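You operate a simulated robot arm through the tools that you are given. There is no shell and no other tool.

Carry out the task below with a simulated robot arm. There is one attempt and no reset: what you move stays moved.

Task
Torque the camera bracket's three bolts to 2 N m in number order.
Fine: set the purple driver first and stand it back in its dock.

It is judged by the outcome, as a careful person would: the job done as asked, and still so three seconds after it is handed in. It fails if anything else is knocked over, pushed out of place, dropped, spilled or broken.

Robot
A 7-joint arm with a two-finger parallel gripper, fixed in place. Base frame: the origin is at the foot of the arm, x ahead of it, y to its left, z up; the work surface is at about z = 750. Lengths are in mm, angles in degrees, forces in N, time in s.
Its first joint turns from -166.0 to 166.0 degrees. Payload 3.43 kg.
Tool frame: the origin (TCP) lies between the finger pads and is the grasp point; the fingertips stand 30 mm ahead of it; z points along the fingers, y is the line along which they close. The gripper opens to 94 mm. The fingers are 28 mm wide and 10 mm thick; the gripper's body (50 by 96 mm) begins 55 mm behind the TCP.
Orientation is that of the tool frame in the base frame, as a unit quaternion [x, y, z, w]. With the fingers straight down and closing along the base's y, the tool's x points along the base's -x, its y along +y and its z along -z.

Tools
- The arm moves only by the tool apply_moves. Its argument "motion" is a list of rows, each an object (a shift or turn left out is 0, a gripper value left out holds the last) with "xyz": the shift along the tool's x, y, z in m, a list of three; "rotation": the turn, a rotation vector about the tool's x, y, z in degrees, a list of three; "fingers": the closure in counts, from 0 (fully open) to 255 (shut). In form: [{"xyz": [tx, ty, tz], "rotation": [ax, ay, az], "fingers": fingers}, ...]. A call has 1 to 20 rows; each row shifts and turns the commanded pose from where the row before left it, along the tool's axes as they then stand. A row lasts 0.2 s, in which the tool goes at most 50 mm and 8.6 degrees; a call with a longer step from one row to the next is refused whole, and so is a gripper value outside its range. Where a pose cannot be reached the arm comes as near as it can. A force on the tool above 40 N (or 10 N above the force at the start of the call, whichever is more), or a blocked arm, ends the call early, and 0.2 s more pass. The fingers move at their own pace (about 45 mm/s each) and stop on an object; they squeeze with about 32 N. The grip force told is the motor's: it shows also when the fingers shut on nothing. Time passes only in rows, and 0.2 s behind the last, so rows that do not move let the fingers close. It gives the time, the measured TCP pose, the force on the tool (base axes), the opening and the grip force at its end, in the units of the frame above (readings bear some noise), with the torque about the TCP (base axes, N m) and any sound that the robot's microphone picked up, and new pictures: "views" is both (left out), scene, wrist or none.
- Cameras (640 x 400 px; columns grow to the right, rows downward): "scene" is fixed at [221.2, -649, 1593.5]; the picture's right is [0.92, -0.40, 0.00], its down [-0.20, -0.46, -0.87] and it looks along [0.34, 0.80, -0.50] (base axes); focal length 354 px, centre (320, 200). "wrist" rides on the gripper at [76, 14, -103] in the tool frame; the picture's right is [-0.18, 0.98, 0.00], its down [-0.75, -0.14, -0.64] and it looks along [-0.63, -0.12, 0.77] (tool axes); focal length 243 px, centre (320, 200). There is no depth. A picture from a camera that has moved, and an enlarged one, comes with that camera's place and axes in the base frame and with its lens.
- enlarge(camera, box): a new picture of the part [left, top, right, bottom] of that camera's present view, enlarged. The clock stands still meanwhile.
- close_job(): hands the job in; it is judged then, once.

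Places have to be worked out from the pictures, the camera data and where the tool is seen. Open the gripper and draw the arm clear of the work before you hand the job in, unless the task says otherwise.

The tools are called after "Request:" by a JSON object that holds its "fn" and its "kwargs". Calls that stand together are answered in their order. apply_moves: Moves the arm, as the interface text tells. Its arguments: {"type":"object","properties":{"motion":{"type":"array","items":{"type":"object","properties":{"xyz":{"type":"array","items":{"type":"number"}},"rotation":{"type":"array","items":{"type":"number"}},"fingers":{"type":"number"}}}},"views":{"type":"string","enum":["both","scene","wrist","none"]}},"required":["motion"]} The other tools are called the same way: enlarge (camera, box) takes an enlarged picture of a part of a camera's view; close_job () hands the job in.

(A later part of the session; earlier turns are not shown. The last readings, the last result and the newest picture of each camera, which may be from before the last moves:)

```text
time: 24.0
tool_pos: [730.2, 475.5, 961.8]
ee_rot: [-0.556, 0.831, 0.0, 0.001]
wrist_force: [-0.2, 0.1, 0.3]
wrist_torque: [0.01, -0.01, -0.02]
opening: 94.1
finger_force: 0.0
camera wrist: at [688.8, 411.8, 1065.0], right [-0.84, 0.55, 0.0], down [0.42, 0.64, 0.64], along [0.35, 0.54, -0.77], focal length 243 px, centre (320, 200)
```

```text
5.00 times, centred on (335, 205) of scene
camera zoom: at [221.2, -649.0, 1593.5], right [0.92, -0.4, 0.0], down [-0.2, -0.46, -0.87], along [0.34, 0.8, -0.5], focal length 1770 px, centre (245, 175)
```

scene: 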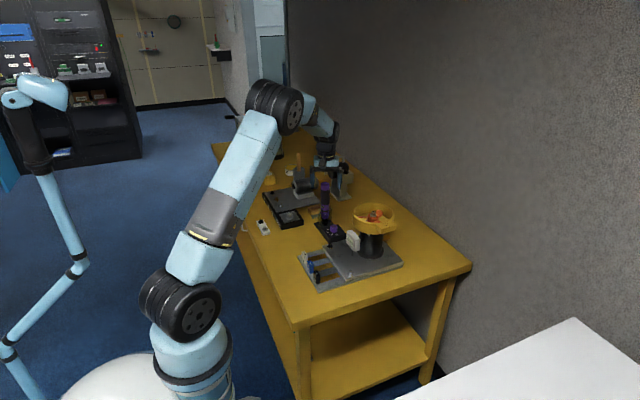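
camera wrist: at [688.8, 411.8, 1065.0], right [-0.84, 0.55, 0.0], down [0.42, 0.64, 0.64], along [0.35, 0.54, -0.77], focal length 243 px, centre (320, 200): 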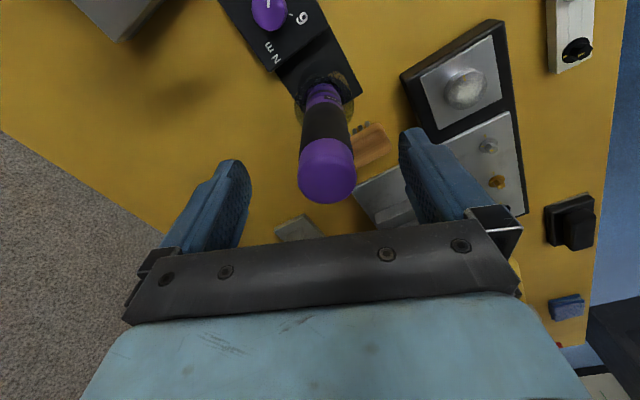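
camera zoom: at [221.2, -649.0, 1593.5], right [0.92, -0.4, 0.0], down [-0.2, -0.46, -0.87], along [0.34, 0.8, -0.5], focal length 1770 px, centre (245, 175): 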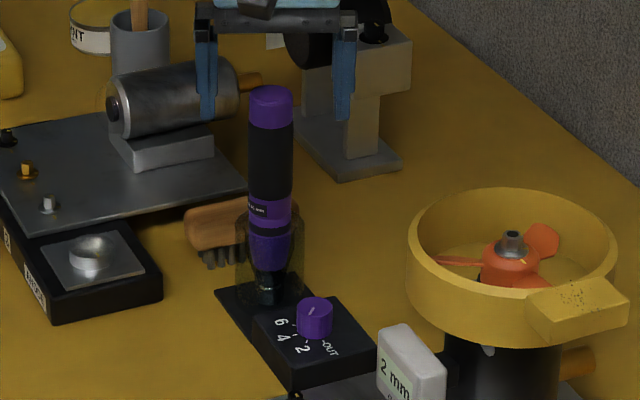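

The readings show the arm drifting 1–2 mm from what I command, so I'm going by the readings. Both views put the driver axis at (728.2, 479.3), so I'll correct by (-2.0, +3.8) and let it settle.

Request:
{"fn": "apply_moves", "kwargs": {"motion": [{"xyz": [-0.0027, 0.0033, 0]}, {"xyz": [0, 0, 0.02]}, {"xyz": [0, 0, 0]}, {"xyz": [0, 0, 0]}, {"xyz": [0, 0, 0]}], "views": "wrist"}}

Request:
{"fn": "enlarge", "kwargs": {"camera": "wrist", "box": [200, 60, 440, 240]}}

```text
time: 25.2
tool_pos: [724.4, 478.8, 941.1]
ee_rot: [-0.556, 0.831, 0.0, 0.0]
wrist_force: [-0.5, 0.4, 0.4]
wrist_torque: [-0.06, 0.02, 0.0]
opening: 94.1
finger_force: 0.0
camera wrist: at [683.3, 414.4, 1044.8], right [-0.84, 0.55, 0.0], down [0.42, 0.64, 0.64], along [0.35, 0.54, -0.77], focal length 243 px, centre (320, 200)
```

wrist: 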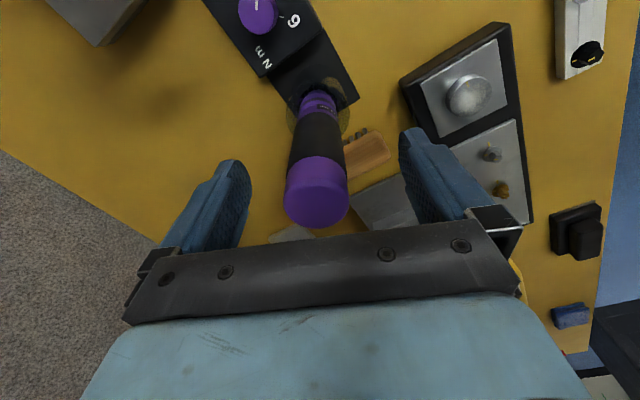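

```text
2.22 times, centred on (320, 150) of wrist
camera zoom: at [683.3, 414.4, 1044.8], right [-0.84, 0.55, 0.0], down [0.42, 0.64, 0.64], along [0.35, 0.54, -0.77], focal length 539 px, centre (320, 311)
```

zoom: 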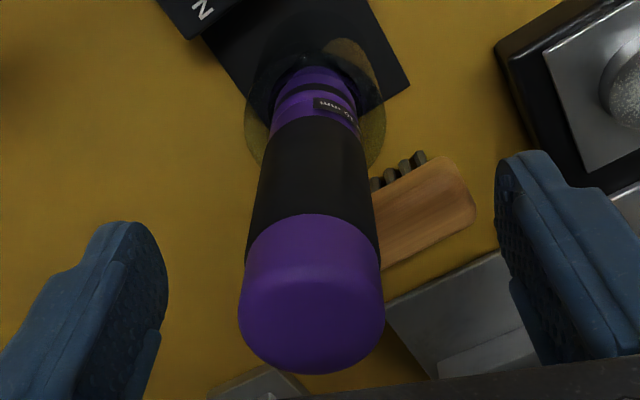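

My lateral estimates and the readings scatter by 1–2 mm. I'll hold still for a moment to see whether that's sensor noise or real arm wander.

Request:
{"fn": "apply_moves", "kwargs": {"motion": [{"xyz": [0, 0, 0]}], "views": "wrist"}}

Request:
{"fn": "enlarge", "kwargs": {"camera": "wrist", "box": [200, 60, 440, 240]}}

Request:
{"fn": "apply_moves", "kwargs": {"motion": [{"xyz": [0, 0, 0]}, {"xyz": [0, 0, 0]}, {"xyz": [0, 0, 0]}], "views": "wrist"}}

Request:
{"fn": "enlarge", "kwargs": {"camera": "wrist", "box": [200, 60, 440, 240]}}

```text
time: 25.6
tool_pos: [724.9, 480.1, 940.7]
ee_rot: [-0.555, 0.832, -0.001, 0.0]
wrist_force: [-0.1, 0.4, 0.4]
wrist_torque: [0.03, 0.01, -0.02]
opening: 93.7
finger_force: 0.1
camera wrist: at [683.3, 414.4, 1044.8], right [-0.84, 0.55, 0.0], down [0.42, 0.64, 0.64], along [0.35, 0.54, -0.77], focal length 243 px, centre (320, 200)
```

wrist: 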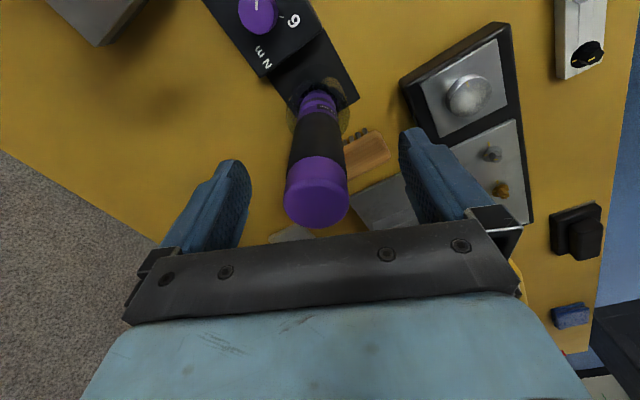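

```text
2.22 times, centred on (320, 150) of wrist
camera zoom: at [683.3, 414.4, 1044.8], right [-0.84, 0.55, 0.0], down [0.42, 0.64, 0.64], along [0.35, 0.54, -0.77], focal length 539 px, centre (320, 311)
```

zoom: 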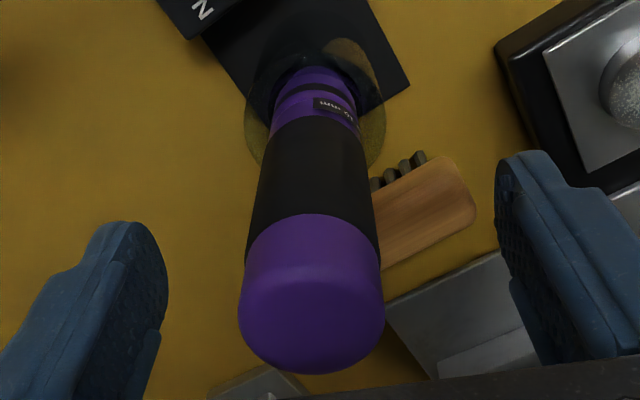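

```text
time: 26.4
tool_pos: [724.1, 479.6, 941.1]
ee_rot: [-0.555, 0.832, 0.0, 0.0]
wrist_force: [0.1, 0.0, -0.2]
wrist_torque: [-0.03, 0.01, 0.03]
opening: 93.9
finger_force: 0.0
camera wrist: at [683.3, 414.5, 1044.8], right [-0.84, 0.55, 0.0], down [0.42, 0.64, 0.64], along [0.35, 0.54, -0.77], focal length 243 px, centre (320, 200)
```

wrist: 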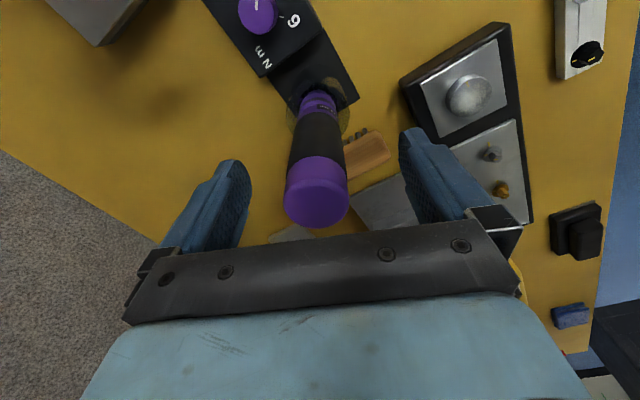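

```text
2.22 times, centred on (320, 150) of wrist
camera zoom: at [683.3, 414.5, 1044.8], right [-0.84, 0.55, 0.0], down [0.42, 0.64, 0.64], along [0.35, 0.54, -0.77], focal length 539 px, centre (320, 311)
```

zoom: 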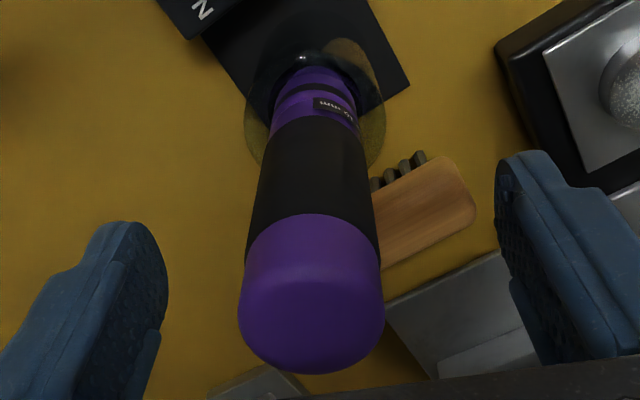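

The camera pose in the report is steady, while tool_pos carries about 0.6 mm of noise, so I'll use the camera pose as the true position. The TCP is really at (725.3, 479.3), and re-triangulating puts the driver axis at (729.7, 482.2), so I'll correct by (+4.4, +2.9).

Request:
{"fn": "apply_moves", "kwargs": {"motion": [{"xyz": [-0.0022, -0.0015, 0]}, {"xyz": [-0.0022, -0.0015, 0]}, {"xyz": [0, 0, 0]}, {"xyz": [0, 0, 0]}], "views": "wrist"}}

Request:
{"fn": "enlarge", "kwargs": {"camera": "wrist", "box": [200, 60, 440, 240]}}

```text
time: 27.4
tool_pos: [730.9, 482.6, 939.8]
ee_rot: [-0.556, 0.831, 0.0, 0.0]
wrist_force: [0.1, 0.5, -0.2]
wrist_torque: [-0.01, 0.0, 0.02]
opening: 94.0
finger_force: 0.1
camera wrist: at [688.6, 418.2, 1043.9], right [-0.84, 0.55, 0.0], down [0.42, 0.64, 0.64], along [0.35, 0.54, -0.77], focal length 243 px, centre (320, 200)
```

wrist: 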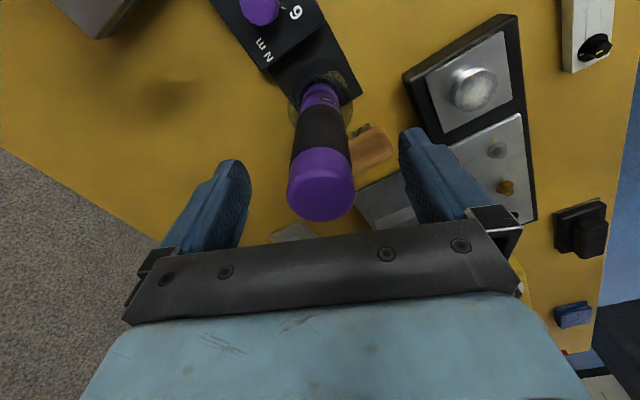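

```text
2.22 times, centred on (320, 150) of wrist
camera zoom: at [688.6, 418.2, 1043.9], right [-0.84, 0.55, 0.0], down [0.42, 0.64, 0.64], along [0.35, 0.54, -0.77], focal length 539 px, centre (320, 311)
```

zoom: 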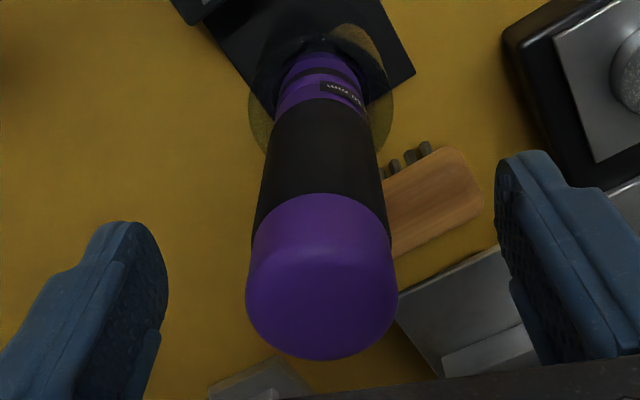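

The TCP is now at (730.6, 483.1) and the cap is within 0.5 mm of the centreline. I'll lower to z ≈ 909 so the pads cover the black handle and the palm stays clear of the cap.

Request:
{"fn": "apply_moves", "kwargs": {"motion": [{"xyz": [0, 0, 0.016]}, {"xyz": [0, 0, 0.016]}, {"xyz": [0, 0, 0]}, {"xyz": [0, 0, 0]}], "views": "both"}}

Request:
{"fn": "enlarge", "kwargs": {"camera": "wrist", "box": [200, 60, 440, 240]}}

Request:
{"fn": "enlarge", "kwargs": {"camera": "scene", "box": [300, 165, 370, 245]}}

```text
time: 28.4
tool_pos: [731.5, 483.5, 907.9]
ee_rot: [-0.556, 0.831, 0.0, 0.0]
wrist_force: [0.2, 0.1, 0.0]
wrist_torque: [0.01, -0.05, -0.01]
opening: 94.2
finger_force: 0.0
camera wrist: at [688.8, 419.1, 1011.2], right [-0.84, 0.55, 0.0], down [0.42, 0.64, 0.64], along [0.35, 0.54, -0.77], focal length 243 px, centre (320, 200)
```

scene: 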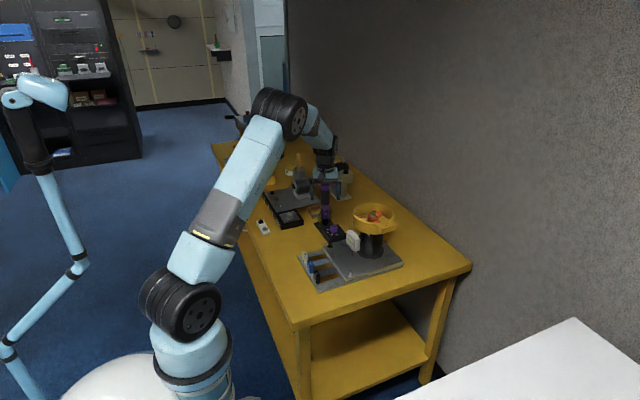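
wrist: 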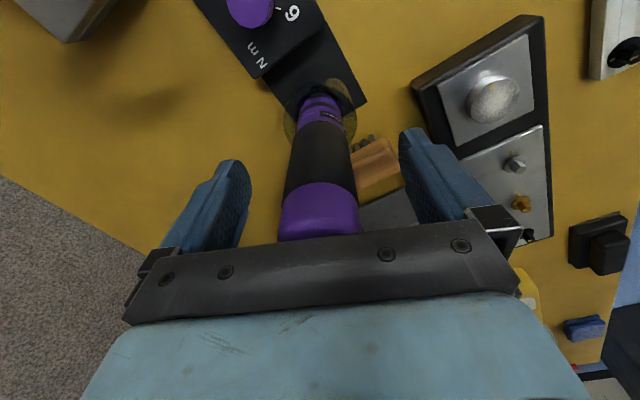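

```text
2.22 times, centred on (320, 150) of wrist
camera zoom: at [688.8, 419.1, 1011.2], right [-0.84, 0.55, 0.0], down [0.42, 0.64, 0.64], along [0.35, 0.54, -0.77], focal length 539 px, centre (320, 311)
```

zoom: 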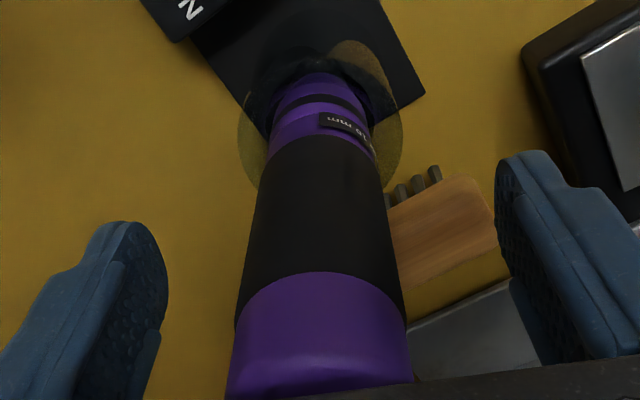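

```text
5.00 times, centred on (335, 205) of scene
camera zoom: at [221.2, -649.0, 1593.5], right [0.92, -0.4, 0.0], down [-0.2, -0.46, -0.87], along [0.34, 0.8, -0.5], focal length 1770 px, centre (245, 175)
```

zoom: 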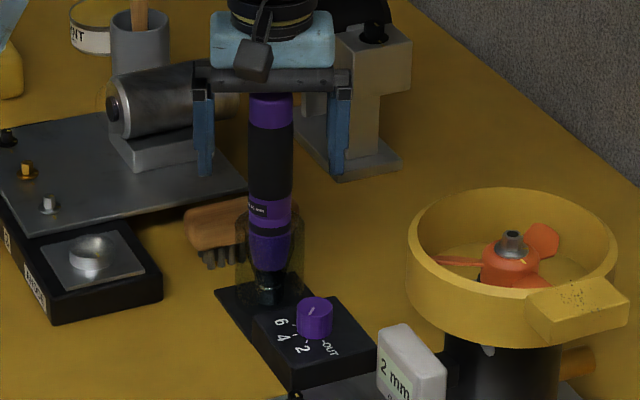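

The driver is centred between the fingers and the palm is just clear of the cap. Closing the gripper on the handle now.

Request:
{"fn": "apply_moves", "kwargs": {"motion": [{"xyz": [0, 0, 0], "fingers": 255}, {"xyz": [0, 0, 0]}, {"xyz": [0, 0, 0]}, {"xyz": [0, 0, 0]}, {"xyz": [0, 0, 0]}, {"xyz": [0, 0, 0]}], "views": "wrist"}}

```text
time: 29.8
tool_pos: [730.3, 484.2, 906.9]
ee_rot: [-0.556, 0.831, 0.0, -0.001]
wrist_force: [-0.9, -0.1, 0.6]
wrist_torque: [0.03, 0.06, -0.03]
opening: 34.0
finger_force: 32.1
camera wrist: at [688.8, 419.1, 1011.4], right [-0.84, 0.55, 0.0], down [0.42, 0.64, 0.64], along [0.35, 0.54, -0.77], focal length 243 px, centre (320, 200)
```

wrist: 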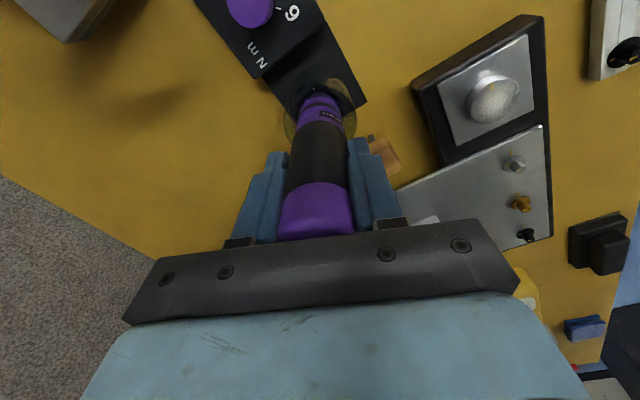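

The driver is held at 34 mm opening with the forces balanced. The seated pose to come back to is TCP (730.8, 484.0, 908.4). Now I'll lift it straight up and out of the sleeve.

Request:
{"fn": "apply_moves", "kwargs": {"motion": [{"xyz": [0, 0, -0.015]}, {"xyz": [0, 0, -0.02]}, {"xyz": [0, 0, -0.02]}, {"xyz": [0, 0, -0.02]}, {"xyz": [0, 0, -0.02]}, {"xyz": [0, 0, -0.02]}, {"xyz": [0, 0, -0.02]}, {"xyz": [0, 0, 0]}, {"xyz": [0, 0, 0]}], "views": "both"}}

Request:
{"fn": "enlarge", "kwargs": {"camera": "scene", "box": [300, 150, 370, 245]}}

```text
time: 31.8
tool_pos: [731.1, 484.3, 1043.2]
ee_rot: [-0.556, 0.831, 0.0, 0.0]
wrist_force: [-0.6, 0.2, -2.7]
wrist_torque: [0.02, -0.05, -0.04]
opening: 33.9
finger_force: 32.0
camera wrist: at [689.3, 418.9, 1146.0], right [-0.84, 0.55, 0.0], down [0.42, 0.64, 0.64], along [0.35, 0.54, -0.77], focal length 243 px, centre (320, 200)
```

scene: 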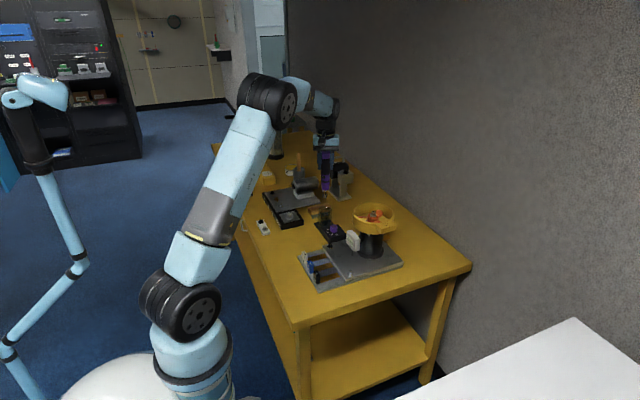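
wrist: 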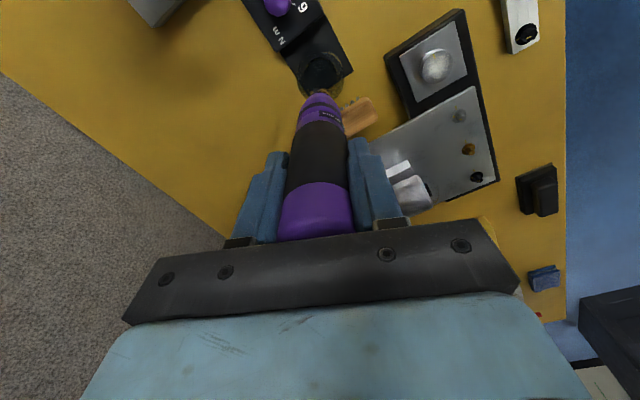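

```text
4.21 times, centred on (335, 198) of scene
camera zoom: at [221.2, -649.0, 1593.5], right [0.92, -0.4, 0.0], down [-0.2, -0.46, -0.87], along [0.34, 0.8, -0.5], focal length 1491 px, centre (257, 210)
```

zoom: 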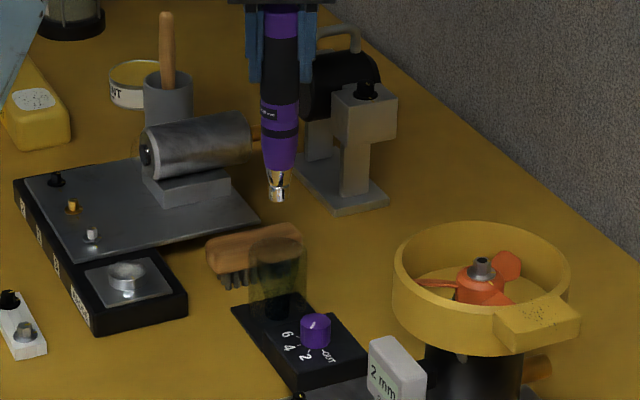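

Request:
{"fn": "enlarge", "kwargs": {"camera": "scene", "box": [308, 145, 348, 205]}}

Request:
{"fn": "enlarge", "kwargs": {"camera": "wrist", "box": [250, 70, 390, 250]}}

```text
6.67 times, centred on (328, 175) of scene
camera zoom: at [221.2, -649.0, 1593.5], right [0.92, -0.4, 0.0], down [-0.2, -0.46, -0.87], along [0.34, 0.8, -0.5], focal length 2360 px, centre (267, 367)
```

zoom: 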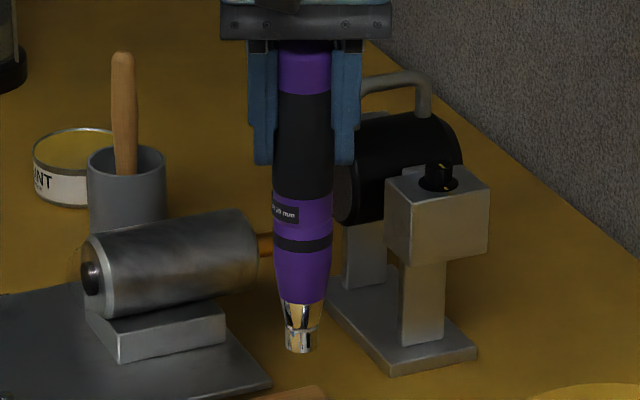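

```text
2.22 times, centred on (320, 160) of wrist
camera zoom: at [689.3, 418.9, 1146.0], right [-0.84, 0.55, 0.0], down [0.42, 0.64, 0.64], along [0.35, 0.54, -0.77], focal length 539 px, centre (320, 289)
```

zoom: 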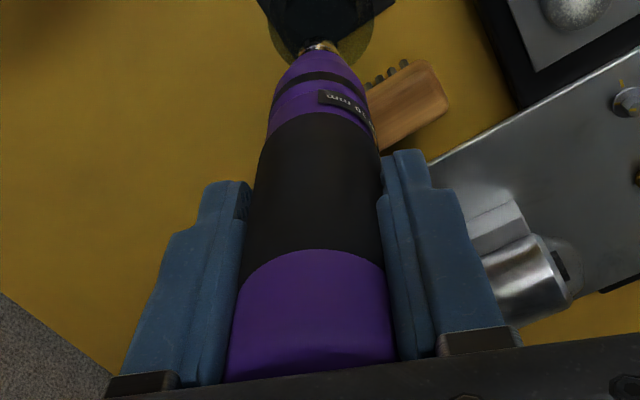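

The driver is out, hanging straight, with its tip about 156 mm below the TCP. I'll carry it high over to bolt 1 (gold, about (591, 711)) and wind the yaw back to about -112° on the way.

Request:
{"fn": "apply_moves", "kwargs": {"motion": [{"xyz": [-0.0223, 0.0309, 0]}, {"xyz": [-0.0223, 0.0309, 0]}, {"xyz": [-0.0223, 0.0309, 0]}, {"xyz": [-0.0223, 0.0309, 0]}, {"xyz": [-0.0223, 0.0309, 0]}, {"xyz": [-0.0223, 0.0309, 0]}, {"xyz": [-0.0223, 0.0309, 0]}, {"rotation": [0, 0, -7.5]}, {"rotation": [0, 0, -7.5]}, {"rotation": [0, 0, -7.5]}, {"rotation": [0, 0, -7.5]}, {"rotation": [0, 0, -7.5]}, {"rotation": [0, 0, -7.5]}, {"xyz": [0, 0, 0]}, {"xyz": [0, 0, 0]}], "views": "both"}}

Request:
{"fn": "enlarge", "kwargs": {"camera": "wrist", "box": [230, 10, 430, 170]}}

Request:
{"fn": "enlarge", "kwargs": {"camera": "scene", "box": [230, 130, 330, 230]}}

```text
time: 35.0
tool_pos: [590.0, 710.6, 1041.7]
ee_rot: [0.832, -0.555, -0.001, 0.0]
wrist_force: [0.0, -0.2, -3.6]
wrist_torque: [-0.01, -0.05, -0.01]
opening: 34.2
finger_force: 32.0
camera wrist: at [606.5, 635.5, 1145.6], right [-0.98, -0.21, 0.0], down [-0.16, 0.75, 0.64], along [-0.13, 0.63, -0.77], focal length 243 px, centre (320, 200)
```

scene: 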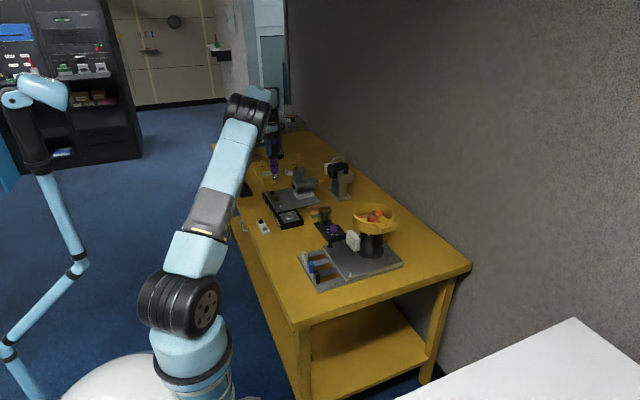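
wrist: 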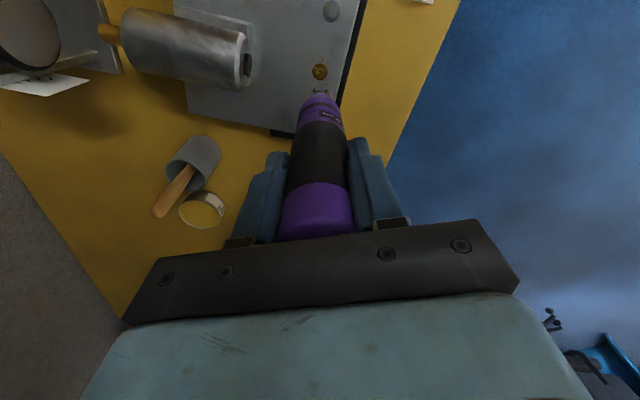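

```text
2.50 times, centred on (330, 90) of wrist
camera zoom: at [606.5, 635.5, 1145.6], right [-0.98, -0.21, 0.0], down [-0.16, 0.75, 0.64], along [-0.13, 0.63, -0.77], focal length 606 px, centre (295, 475)
```

zoom: 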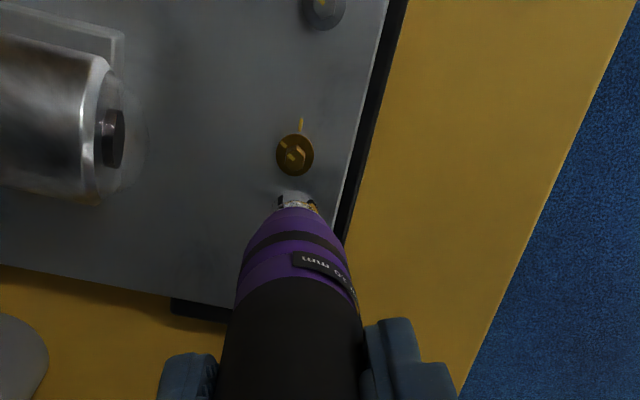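

```text
4.00 times, centred on (280, 180) of scene
camera zoom: at [221.2, -649.0, 1593.5], right [0.92, -0.4, 0.0], down [-0.2, -0.46, -0.87], along [0.34, 0.8, -0.5], focal length 1416 px, centre (480, 280)
```

zoom: 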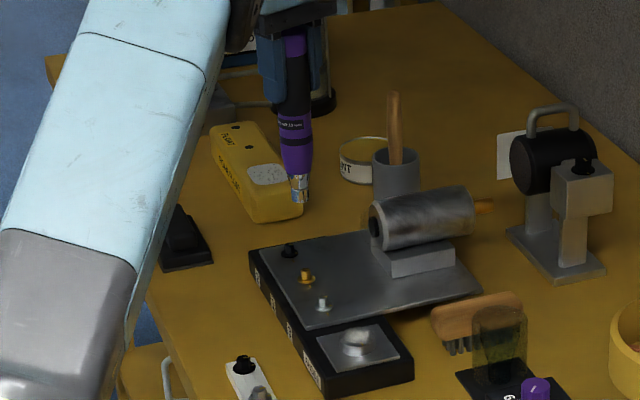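

The gold bolt sits right on the camera centreline at this yaw, so x is aligned (TCP true at (590.35, 711.1)). To check y, I'll swing the yaw 90° in the air and measure again from that side.

Request:
{"fn": "apply_moves", "kwargs": {"motion": [{"rotation": [0, 0, 7.5]}, {"rotation": [0, 0, 7.5]}, {"rotation": [0, 0, 7.5]}, {"rotation": [0, 0, 7.5]}, {"rotation": [0, 0, 7.5]}, {"rotation": [0, 0, 7.5]}, {"rotation": [0, 0, 7.5]}, {"rotation": [0, 0, 7.5]}, {"rotation": [0, 0, 7.5]}, {"rotation": [0, 0, 7.5]}, {"rotation": [0, 0, 7.5]}, {"rotation": [0, 0, 7.5]}, {"xyz": [0, 0, 0]}, {"xyz": [0, 0, 0]}], "views": "wrist"}}

Request:
{"fn": "enlarge", "kwargs": {"camera": "wrist", "box": [230, 10, 430, 170]}}

Request:
{"fn": "enlarge", "kwargs": {"camera": "wrist", "box": [290, 50, 350, 100]}}

```text
time: 38.0
tool_pos: [590.6, 711.4, 1042.8]
ee_rot: [-0.195, 0.981, 0.0, 0.0]
wrist_force: [-0.2, 0.0, -3.3]
wrist_torque: [0.0, -0.01, -0.05]
opening: 34.3
finger_force: 32.1
camera wrist: at [515.3, 695.3, 1146.4], right [-0.21, 0.98, 0.0], down [0.75, 0.16, 0.64], along [0.63, 0.13, -0.77], focal length 243 px, centre (320, 200)
```

wrist: 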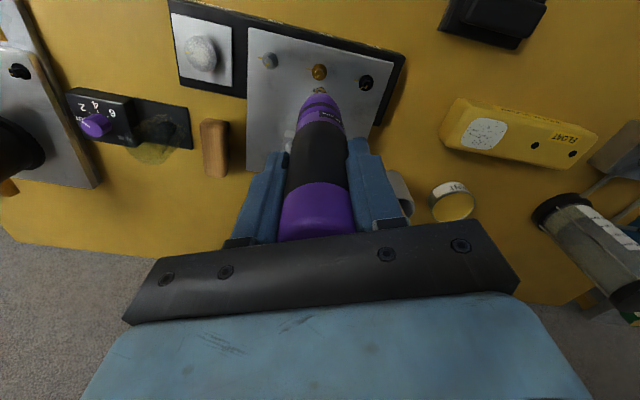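

```text
2.50 times, centred on (330, 90) of wrist
camera zoom: at [515.3, 695.3, 1146.4], right [-0.21, 0.98, 0.0], down [0.75, 0.16, 0.64], along [0.63, 0.13, -0.77], focal length 606 px, centre (295, 475)
```

zoom: 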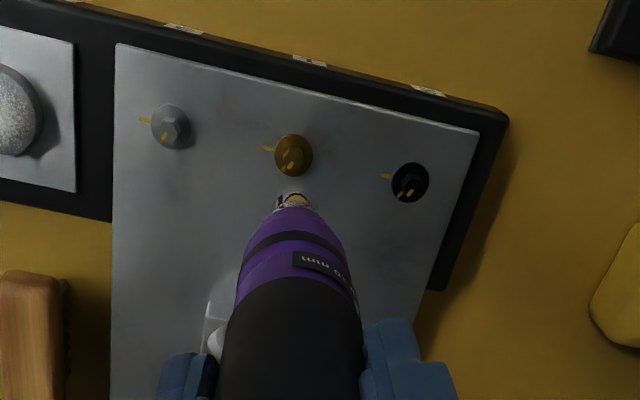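

```text
8.00 times, centred on (320, 75) of wrist
camera zoom: at [515.3, 695.3, 1146.4], right [-0.21, 0.98, 0.0], down [0.75, 0.16, 0.64], along [0.63, 0.13, -0.77], focal length 1941 px, centre (320, 1200)
```

zoom: 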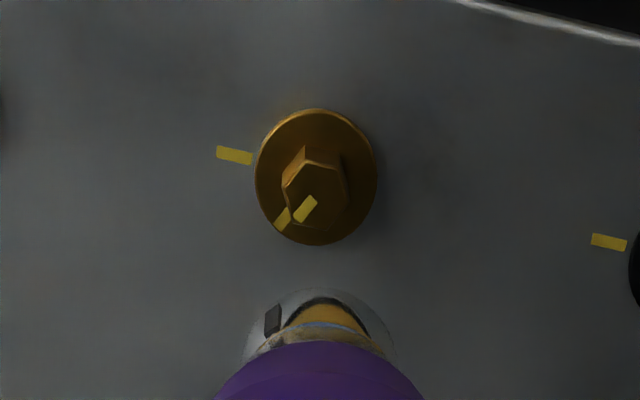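

That's a very clear view: bolt 1 is at (591.0, 710.8). Its yellow head mark points about -17°, and the plate mark points along -y, so it needs roughly 75° clockwise. I'll wind the yaw back to -112.5° and check the pose before lowering.

Request:
{"fn": "apply_moves", "kwargs": {"motion": [{"rotation": [0, 0, -7.5]}, {"rotation": [0, 0, -7.5]}, {"rotation": [0, 0, -7.5]}, {"rotation": [0, 0, -7.5]}, {"rotation": [0, 0, -7.5]}, {"rotation": [0, 0, -7.5]}, {"rotation": [0, 0, -7.5]}, {"rotation": [0, 0, -7.5]}, {"rotation": [0, 0, -7.5]}, {"rotation": [0, 0, -7.5]}, {"rotation": [0, 0, -7.5]}, {"rotation": [0, 0, -7.5]}, {"xyz": [0, 0, 0.035]}, {"xyz": [0, 0, 0.035]}, {"xyz": [0, 0, 0]}, {"xyz": [0, 0, 0]}], "views": "both"}}

Request:
{"fn": "enlarge", "kwargs": {"camera": "wrist", "box": [280, 50, 360, 110]}}

Request:
{"fn": "enlarge", "kwargs": {"camera": "scene", "box": [250, 140, 310, 220]}}

```text
time: 41.4
tool_pos: [589.7, 707.7, 972.6]
ee_rot: [0.831, -0.556, 0.0, 0.0]
wrist_force: [-0.7, -0.2, -3.4]
wrist_torque: [-0.01, 0.0, -0.01]
opening: 34.1
finger_force: 32.0
camera wrist: at [607.0, 633.4, 1075.5], right [-0.98, -0.21, 0.0], down [-0.16, 0.75, 0.64], along [-0.13, 0.63, -0.77], focal length 243 px, centre (320, 200)
```

scene: 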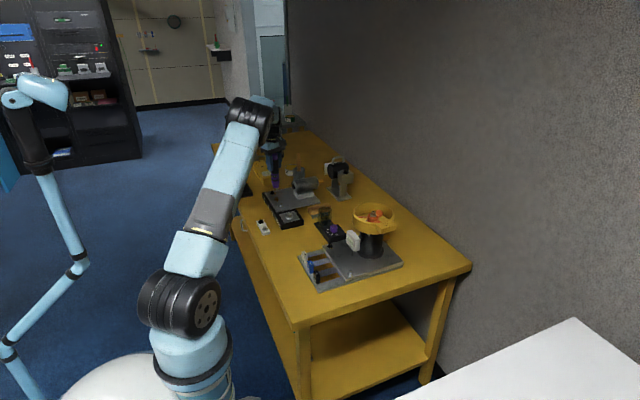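
wrist: 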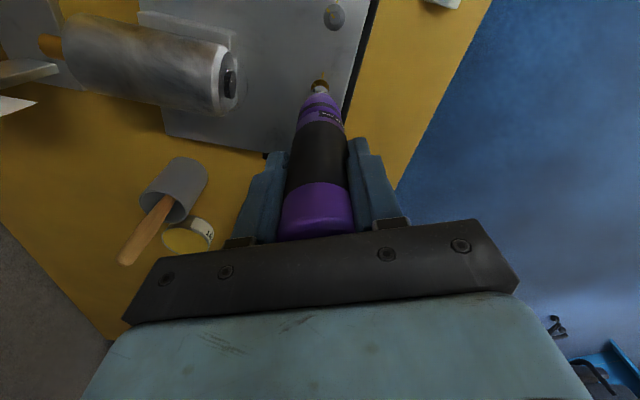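

```text
6.67 times, centred on (320, 80) of wrist
camera zoom: at [607.0, 633.4, 1075.5], right [-0.98, -0.21, 0.0], down [-0.16, 0.75, 0.64], along [-0.13, 0.63, -0.77], focal length 1618 px, centre (320, 1000)
```

zoom: 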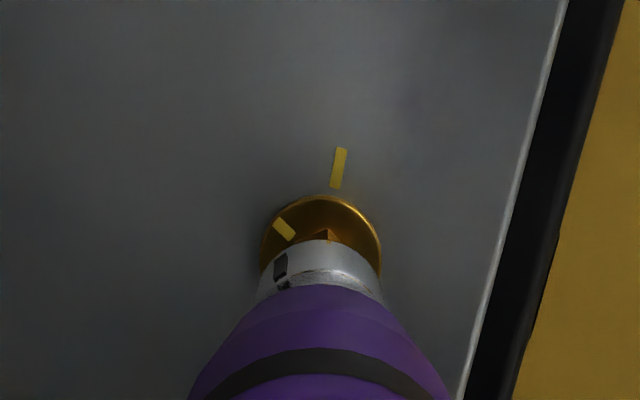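

```text
5.00 times, centred on (280, 180) of scene
camera zoom: at [221.2, -649.0, 1593.5], right [0.92, -0.4, 0.0], down [-0.2, -0.46, -0.87], along [0.34, 0.8, -0.5], focal length 1770 px, centre (520, 300)
```

zoom: 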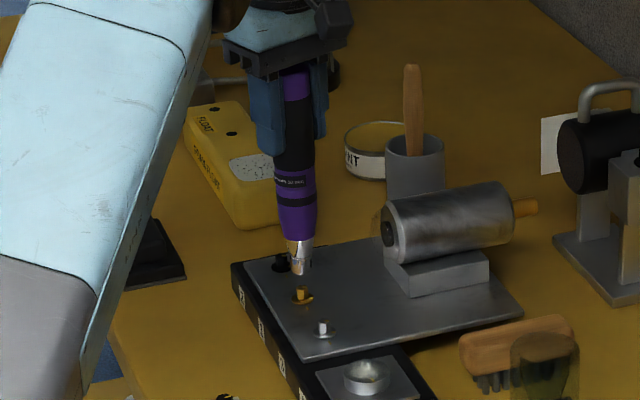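

The true TCP is (590.85, 709.0), so y is 1.8 mm short. I'll correct that and come down another 6 mm.

Request:
{"fn": "apply_moves", "kwargs": {"motion": [{"xyz": [-0.0016, -0.0008, 0.0]}, {"xyz": [0, 0, 0.006]}, {"xyz": [0, 0, 0]}, {"xyz": [0, 0, 0]}], "views": "wrist"}}

Request:
{"fn": "enlarge", "kwargs": {"camera": "wrist", "box": [280, 50, 360, 110]}}

Request:
{"fn": "enlarge", "kwargs": {"camera": "scene", "box": [260, 170, 300, 205]}}

```text
time: 42.4
tool_pos: [590.4, 711.3, 965.7]
ee_rot: [0.832, -0.555, -0.001, 0.0]
wrist_force: [1.2, -0.2, -2.6]
wrist_torque: [0.02, -0.02, 0.03]
opening: 34.0
finger_force: 32.5
camera wrist: at [607.9, 635.6, 1069.9], right [-0.98, -0.21, 0.0], down [-0.16, 0.75, 0.64], along [-0.13, 0.63, -0.77], focal length 243 px, centre (320, 200)
```

wrist: 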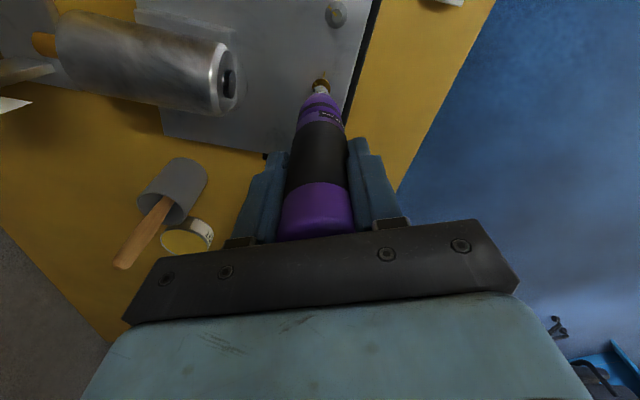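

```text
6.67 times, centred on (320, 80) of wrist
camera zoom: at [607.9, 635.6, 1069.9], right [-0.98, -0.21, 0.0], down [-0.16, 0.75, 0.64], along [-0.13, 0.63, -0.77], focal length 1618 px, centre (320, 1000)
```

zoom: 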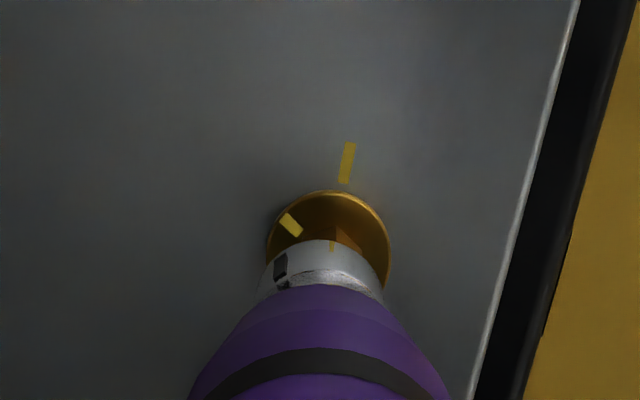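

```text
11.43 times, centred on (280, 188) of scene
camera zoom: at [221.2, -649.0, 1593.5], right [0.92, -0.4, 0.0], down [-0.2, -0.46, -0.87], along [0.34, 0.8, -0.5], focal length 4046 px, centre (777, 343)
```

zoom: 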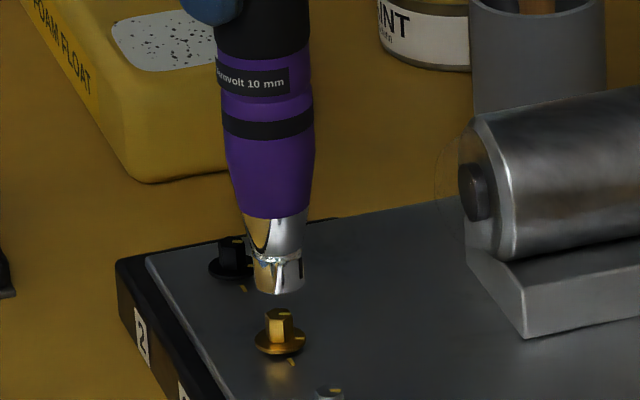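

The washer appears 1.4 mm to the right of the socket at this yaw, which puts the bolt at x ≈ 590.4. I'll nudge by that amount and check again.

Request:
{"fn": "apply_moves", "kwargs": {"motion": [{"xyz": [-0.0002, 0.0013, 0.0]}, {"xyz": [0, 0, 0]}, {"xyz": [0, 0, 0]}], "views": "wrist"}}

Request:
{"fn": "enlarge", "kwargs": {"camera": "wrist", "box": [280, 50, 360, 110]}}

Request:
{"fn": "enlarge", "kwargs": {"camera": "scene", "box": [260, 170, 300, 205]}}

```text
time: 43.2
tool_pos: [590.4, 711.8, 966.1]
ee_rot: [0.832, -0.555, 0.0, 0.0]
wrist_force: [-0.6, 0.0, -2.8]
wrist_torque: [0.05, 0.03, -0.02]
opening: 34.2
finger_force: 31.2
camera wrist: at [606.4, 635.5, 1069.7], right [-0.98, -0.21, 0.0], down [-0.16, 0.75, 0.64], along [-0.13, 0.63, -0.77], focal length 243 px, centre (320, 200)
```

wrist: 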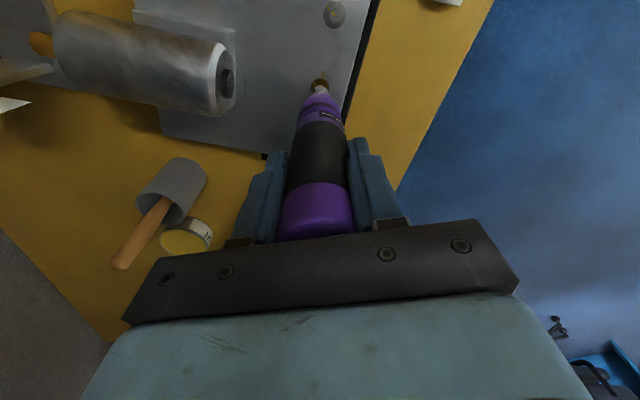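

```text
6.67 times, centred on (320, 80) of wrist
camera zoom: at [606.4, 635.5, 1069.7], right [-0.98, -0.21, 0.0], down [-0.16, 0.75, 0.64], along [-0.13, 0.63, -0.77], focal length 1618 px, centre (320, 1000)
```

zoom: 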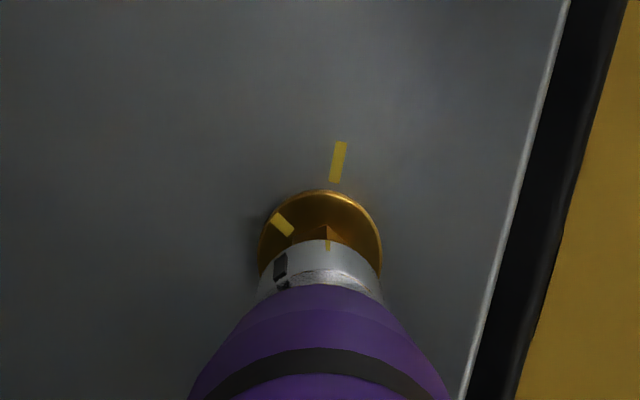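

```text
11.43 times, centred on (280, 188) of scene
camera zoom: at [221.2, -649.0, 1593.5], right [0.92, -0.4, 0.0], down [-0.2, -0.46, -0.87], along [0.34, 0.8, -0.5], focal length 4046 px, centre (777, 343)
```

zoom: 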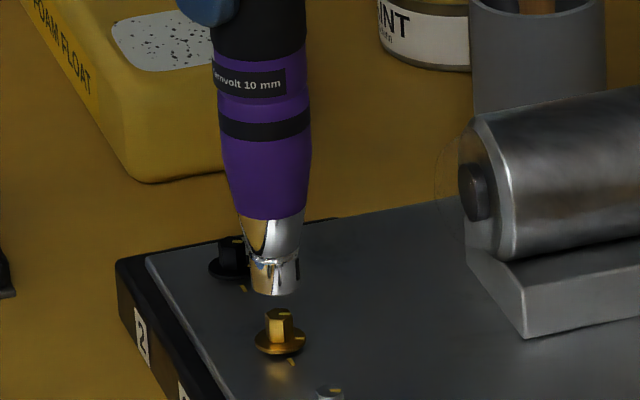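

Wrist and scene views together suggest the socket sits about 0.8 mm too far toward +y and is otherwise aligned. I'll nudge that, then lower 4 mm to just above the head.

Request:
{"fn": "apply_moves", "kwargs": {"motion": [{"xyz": [0.0008, 0.0001, 0.0]}, {"xyz": [0, 0, 0.004]}, {"xyz": [0, 0, 0]}, {"xyz": [0, 0, 0]}], "views": "wrist"}}

Request:
{"fn": "enlarge", "kwargs": {"camera": "wrist", "box": [280, 50, 360, 110]}}

Request:
{"fn": "enlarge", "kwargs": {"camera": "scene", "box": [270, 185, 295, 205]}}

```text
time: 44.2
tool_pos: [589.9, 711.4, 963.1]
ee_rot: [0.832, -0.555, -0.001, 0.0]
wrist_force: [-0.7, 0.4, -3.0]
wrist_torque: [0.04, 0.0, -0.02]
opening: 33.8
finger_force: 31.8
camera wrist: at [606.5, 635.4, 1066.6], right [-0.98, -0.21, 0.0], down [-0.16, 0.75, 0.64], along [-0.13, 0.63, -0.77], focal length 243 px, centre (320, 200)
```

wrist: 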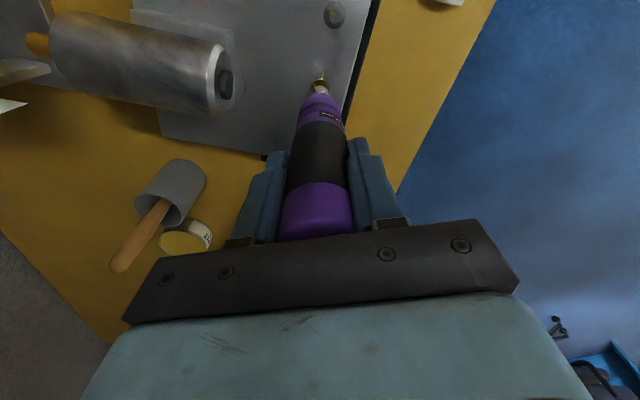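

```text
6.67 times, centred on (320, 80) of wrist
camera zoom: at [606.5, 635.4, 1066.6], right [-0.98, -0.21, 0.0], down [-0.16, 0.75, 0.64], along [-0.13, 0.63, -0.77], focal length 1618 px, centre (320, 1000)
```

zoom: 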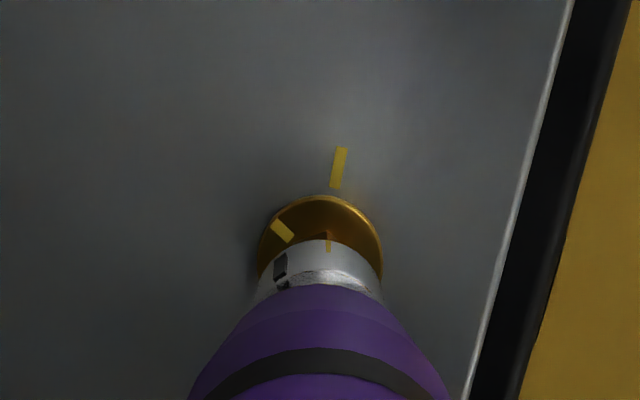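

```text
16.00 times, centred on (282, 195) of scene
camera zoom: at [221.2, -649.0, 1593.5], right [0.92, -0.4, 0.0], down [-0.2, -0.46, -0.87], along [0.34, 0.8, -0.5], focal length 5664 px, centre (920, 280)
```

zoom: 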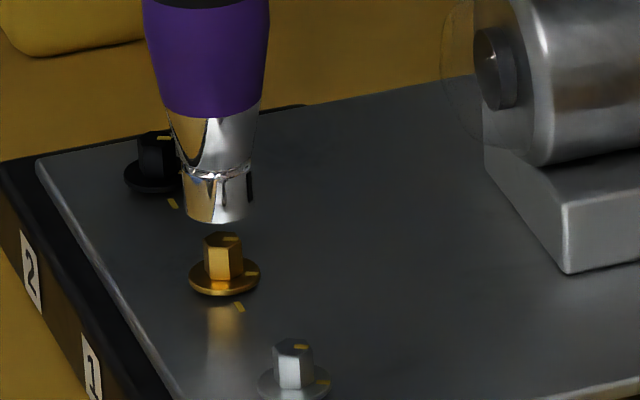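

Request:
{"fn": "enlarge", "kwargs": {"camera": "scene", "box": [278, 192, 290, 202]}}

Request:
{"fn": "enlarge", "kwargs": {"camera": "wrist", "box": [305, 70, 337, 94]}}

```text
16.00 times, centred on (284, 197) of scene
camera zoom: at [221.2, -649.0, 1593.5], right [0.92, -0.4, 0.0], down [-0.2, -0.46, -0.87], along [0.34, 0.8, -0.5], focal length 5664 px, centre (896, 248)
```

zoom: 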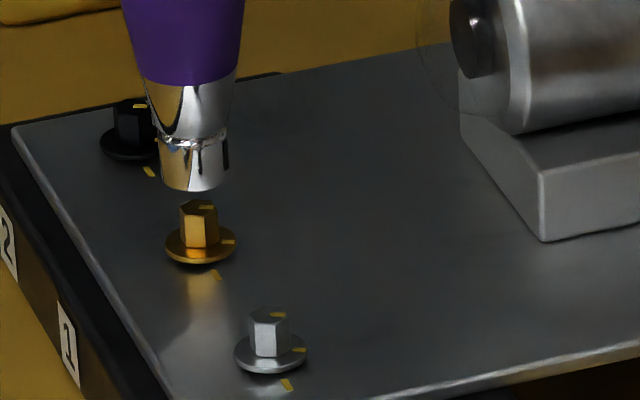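

```text
16.00 times, centred on (321, 82) of wrist
camera zoom: at [606.5, 635.4, 1066.6], right [-0.98, -0.21, 0.0], down [-0.16, 0.75, 0.64], along [-0.13, 0.63, -0.77], focal length 3882 px, centre (304, 2088)
```

zoom: 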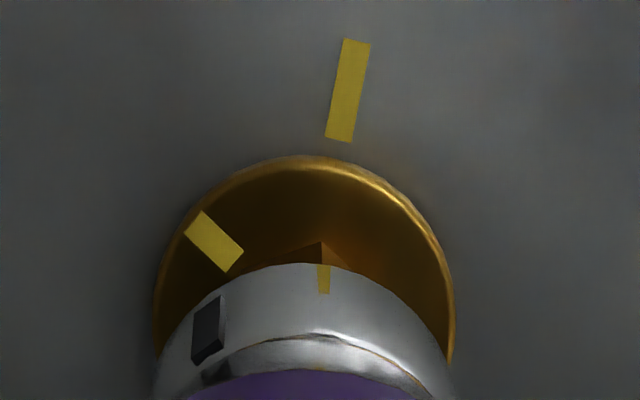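

The side alignment is spot on. The y offset is still ambiguous (between -0.3 and -2 mm), so I'll swing the yaw to -22.5° here, 8 mm above the head, and look at y directly.

Request:
{"fn": "apply_moves", "kwargs": {"motion": [{"rotation": [0, 0, 7.5]}, {"rotation": [0, 0, 7.5]}, {"rotation": [0, 0, 7.5]}, {"rotation": [0, 0, 7.5]}, {"rotation": [0, 0, 7.5]}, {"rotation": [0, 0, 7.5]}, {"rotation": [0, 0, 7.5]}, {"rotation": [0, 0, 7.5]}, {"rotation": [0, 0, 7.5]}, {"rotation": [0, 0, 7.5]}, {"rotation": [0, 0, 7.5]}, {"rotation": [0, 0, 7.5]}, {"xyz": [0, 0, 0]}, {"xyz": [0, 0, 0]}], "views": "wrist"}}

Request:
{"fn": "enlarge", "kwargs": {"camera": "wrist", "box": [305, 70, 337, 94]}}

Request:
{"fn": "enlarge", "kwargs": {"camera": "scene", "box": [278, 192, 290, 202]}}

```text
time: 47.2
tool_pos: [590.3, 710.8, 962.6]
ee_rot: [-0.195, 0.981, 0.0, 0.0]
wrist_force: [-0.2, 0.1, -2.8]
wrist_torque: [0.02, 0.02, 0.0]
opening: 34.0
finger_force: 32.5
camera wrist: at [514.7, 695.1, 1065.7], right [-0.21, 0.98, 0.0], down [0.75, 0.16, 0.64], along [0.63, 0.13, -0.77], focal length 243 px, centre (320, 200)
```

wrist: 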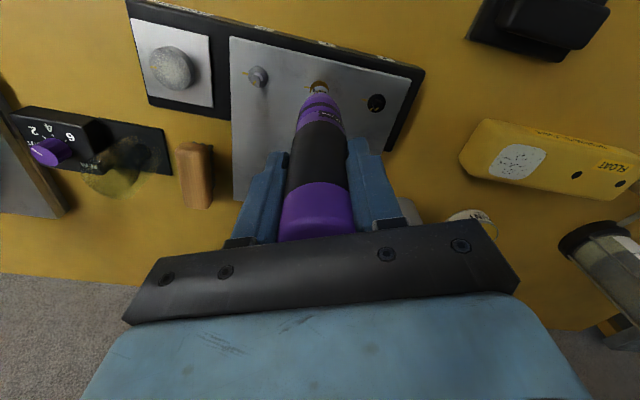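

```text
16.00 times, centred on (321, 82) of wrist
camera zoom: at [514.7, 695.1, 1065.7], right [-0.21, 0.98, 0.0], down [0.75, 0.16, 0.64], along [0.63, 0.13, -0.77], focal length 3882 px, centre (304, 2088)
```

zoom: 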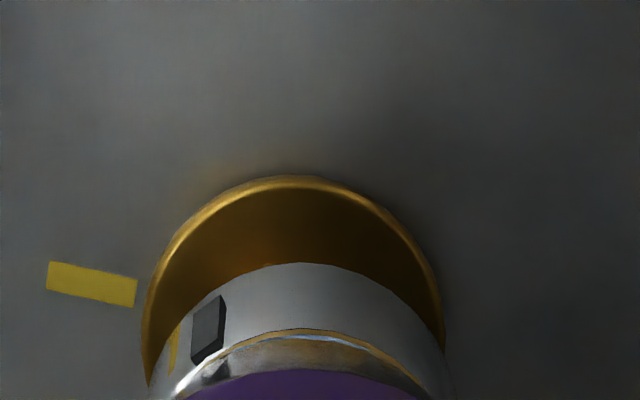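

```text
16.00 times, centred on (284, 197) of scene
camera zoom: at [221.2, -649.0, 1593.5], right [0.92, -0.4, 0.0], down [-0.2, -0.46, -0.87], along [0.34, 0.8, -0.5], focal length 5664 px, centre (896, 248)
```

zoom: 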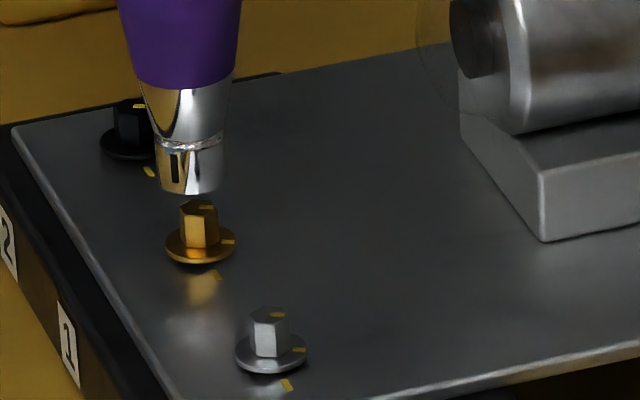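

At yaw -22.5 the bolt is about 0.6 mm to the -y side of the socket, and the driver has a small tip offset along tool x. I'll wind back to -112.5°, come down to just above the head, and re-check at close range where errors shrink.

Request:
{"fn": "apply_moves", "kwargs": {"motion": [{"rotation": [0, 0, -7.5]}, {"rotation": [0, 0, -7.5]}, {"rotation": [0, 0, -7.5]}, {"rotation": [0, 0, -7.5]}, {"rotation": [0, 0, -7.5]}, {"rotation": [0, 0, -7.5]}, {"rotation": [0, 0, -7.5]}, {"rotation": [0, 0, -7.5]}, {"rotation": [0, 0, -7.5]}, {"rotation": [0, 0, -7.5]}, {"rotation": [0, 0, -7.5]}, {"rotation": [0, 0, -7.5]}, {"xyz": [0.0, 0, 0.0045]}, {"xyz": [0, 0, 0]}, {"xyz": [0, 0, 0]}], "views": "wrist"}}

Request:
{"fn": "enlarge", "kwargs": {"camera": "wrist", "box": [305, 70, 337, 94]}}

Request:
{"fn": "enlarge", "kwargs": {"camera": "scene", "box": [278, 192, 290, 202]}}

```text
time: 50.4
tool_pos: [589.5, 710.7, 958.4]
ee_rot: [0.832, -0.555, 0.0, 0.0]
wrist_force: [0.2, -0.5, -2.9]
wrist_torque: [0.01, 0.0, -0.01]
opening: 33.8
finger_force: 32.1
camera wrist: at [606.4, 635.7, 1062.0], right [-0.98, -0.21, 0.0], down [-0.16, 0.75, 0.64], along [-0.13, 0.63, -0.77], focal length 243 px, centre (320, 200)
```

wrist: 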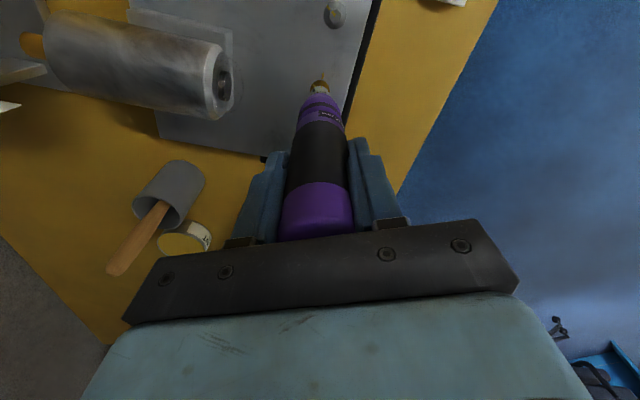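

```text
16.00 times, centred on (321, 82) of wrist
camera zoom: at [606.4, 635.7, 1062.0], right [-0.98, -0.21, 0.0], down [-0.16, 0.75, 0.64], along [-0.13, 0.63, -0.77], focal length 3882 px, centre (304, 2088)
```

zoom: 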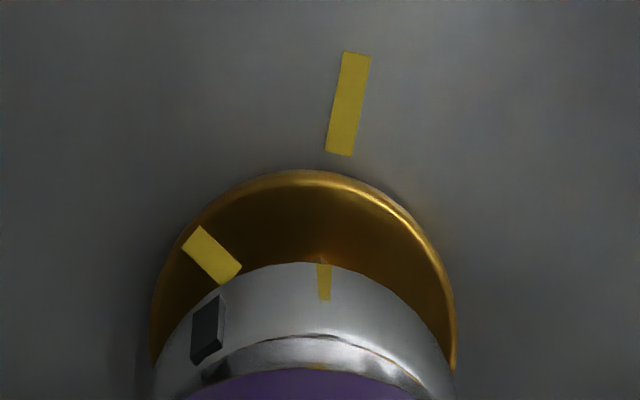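

```text
16.00 times, centred on (284, 197) of scene
camera zoom: at [221.2, -649.0, 1593.5], right [0.92, -0.4, 0.0], down [-0.2, -0.46, -0.87], along [0.34, 0.8, -0.5], focal length 5664 px, centre (896, 248)
```

zoom: 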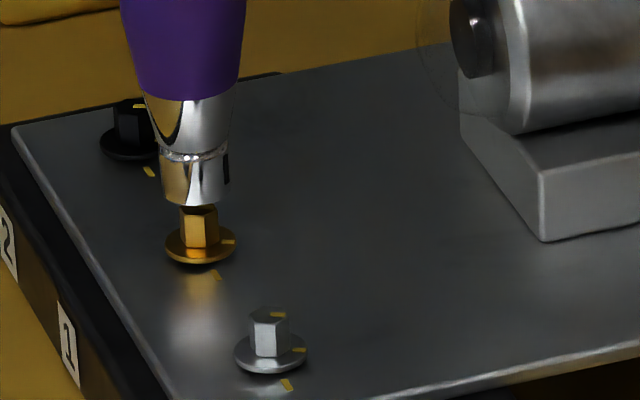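

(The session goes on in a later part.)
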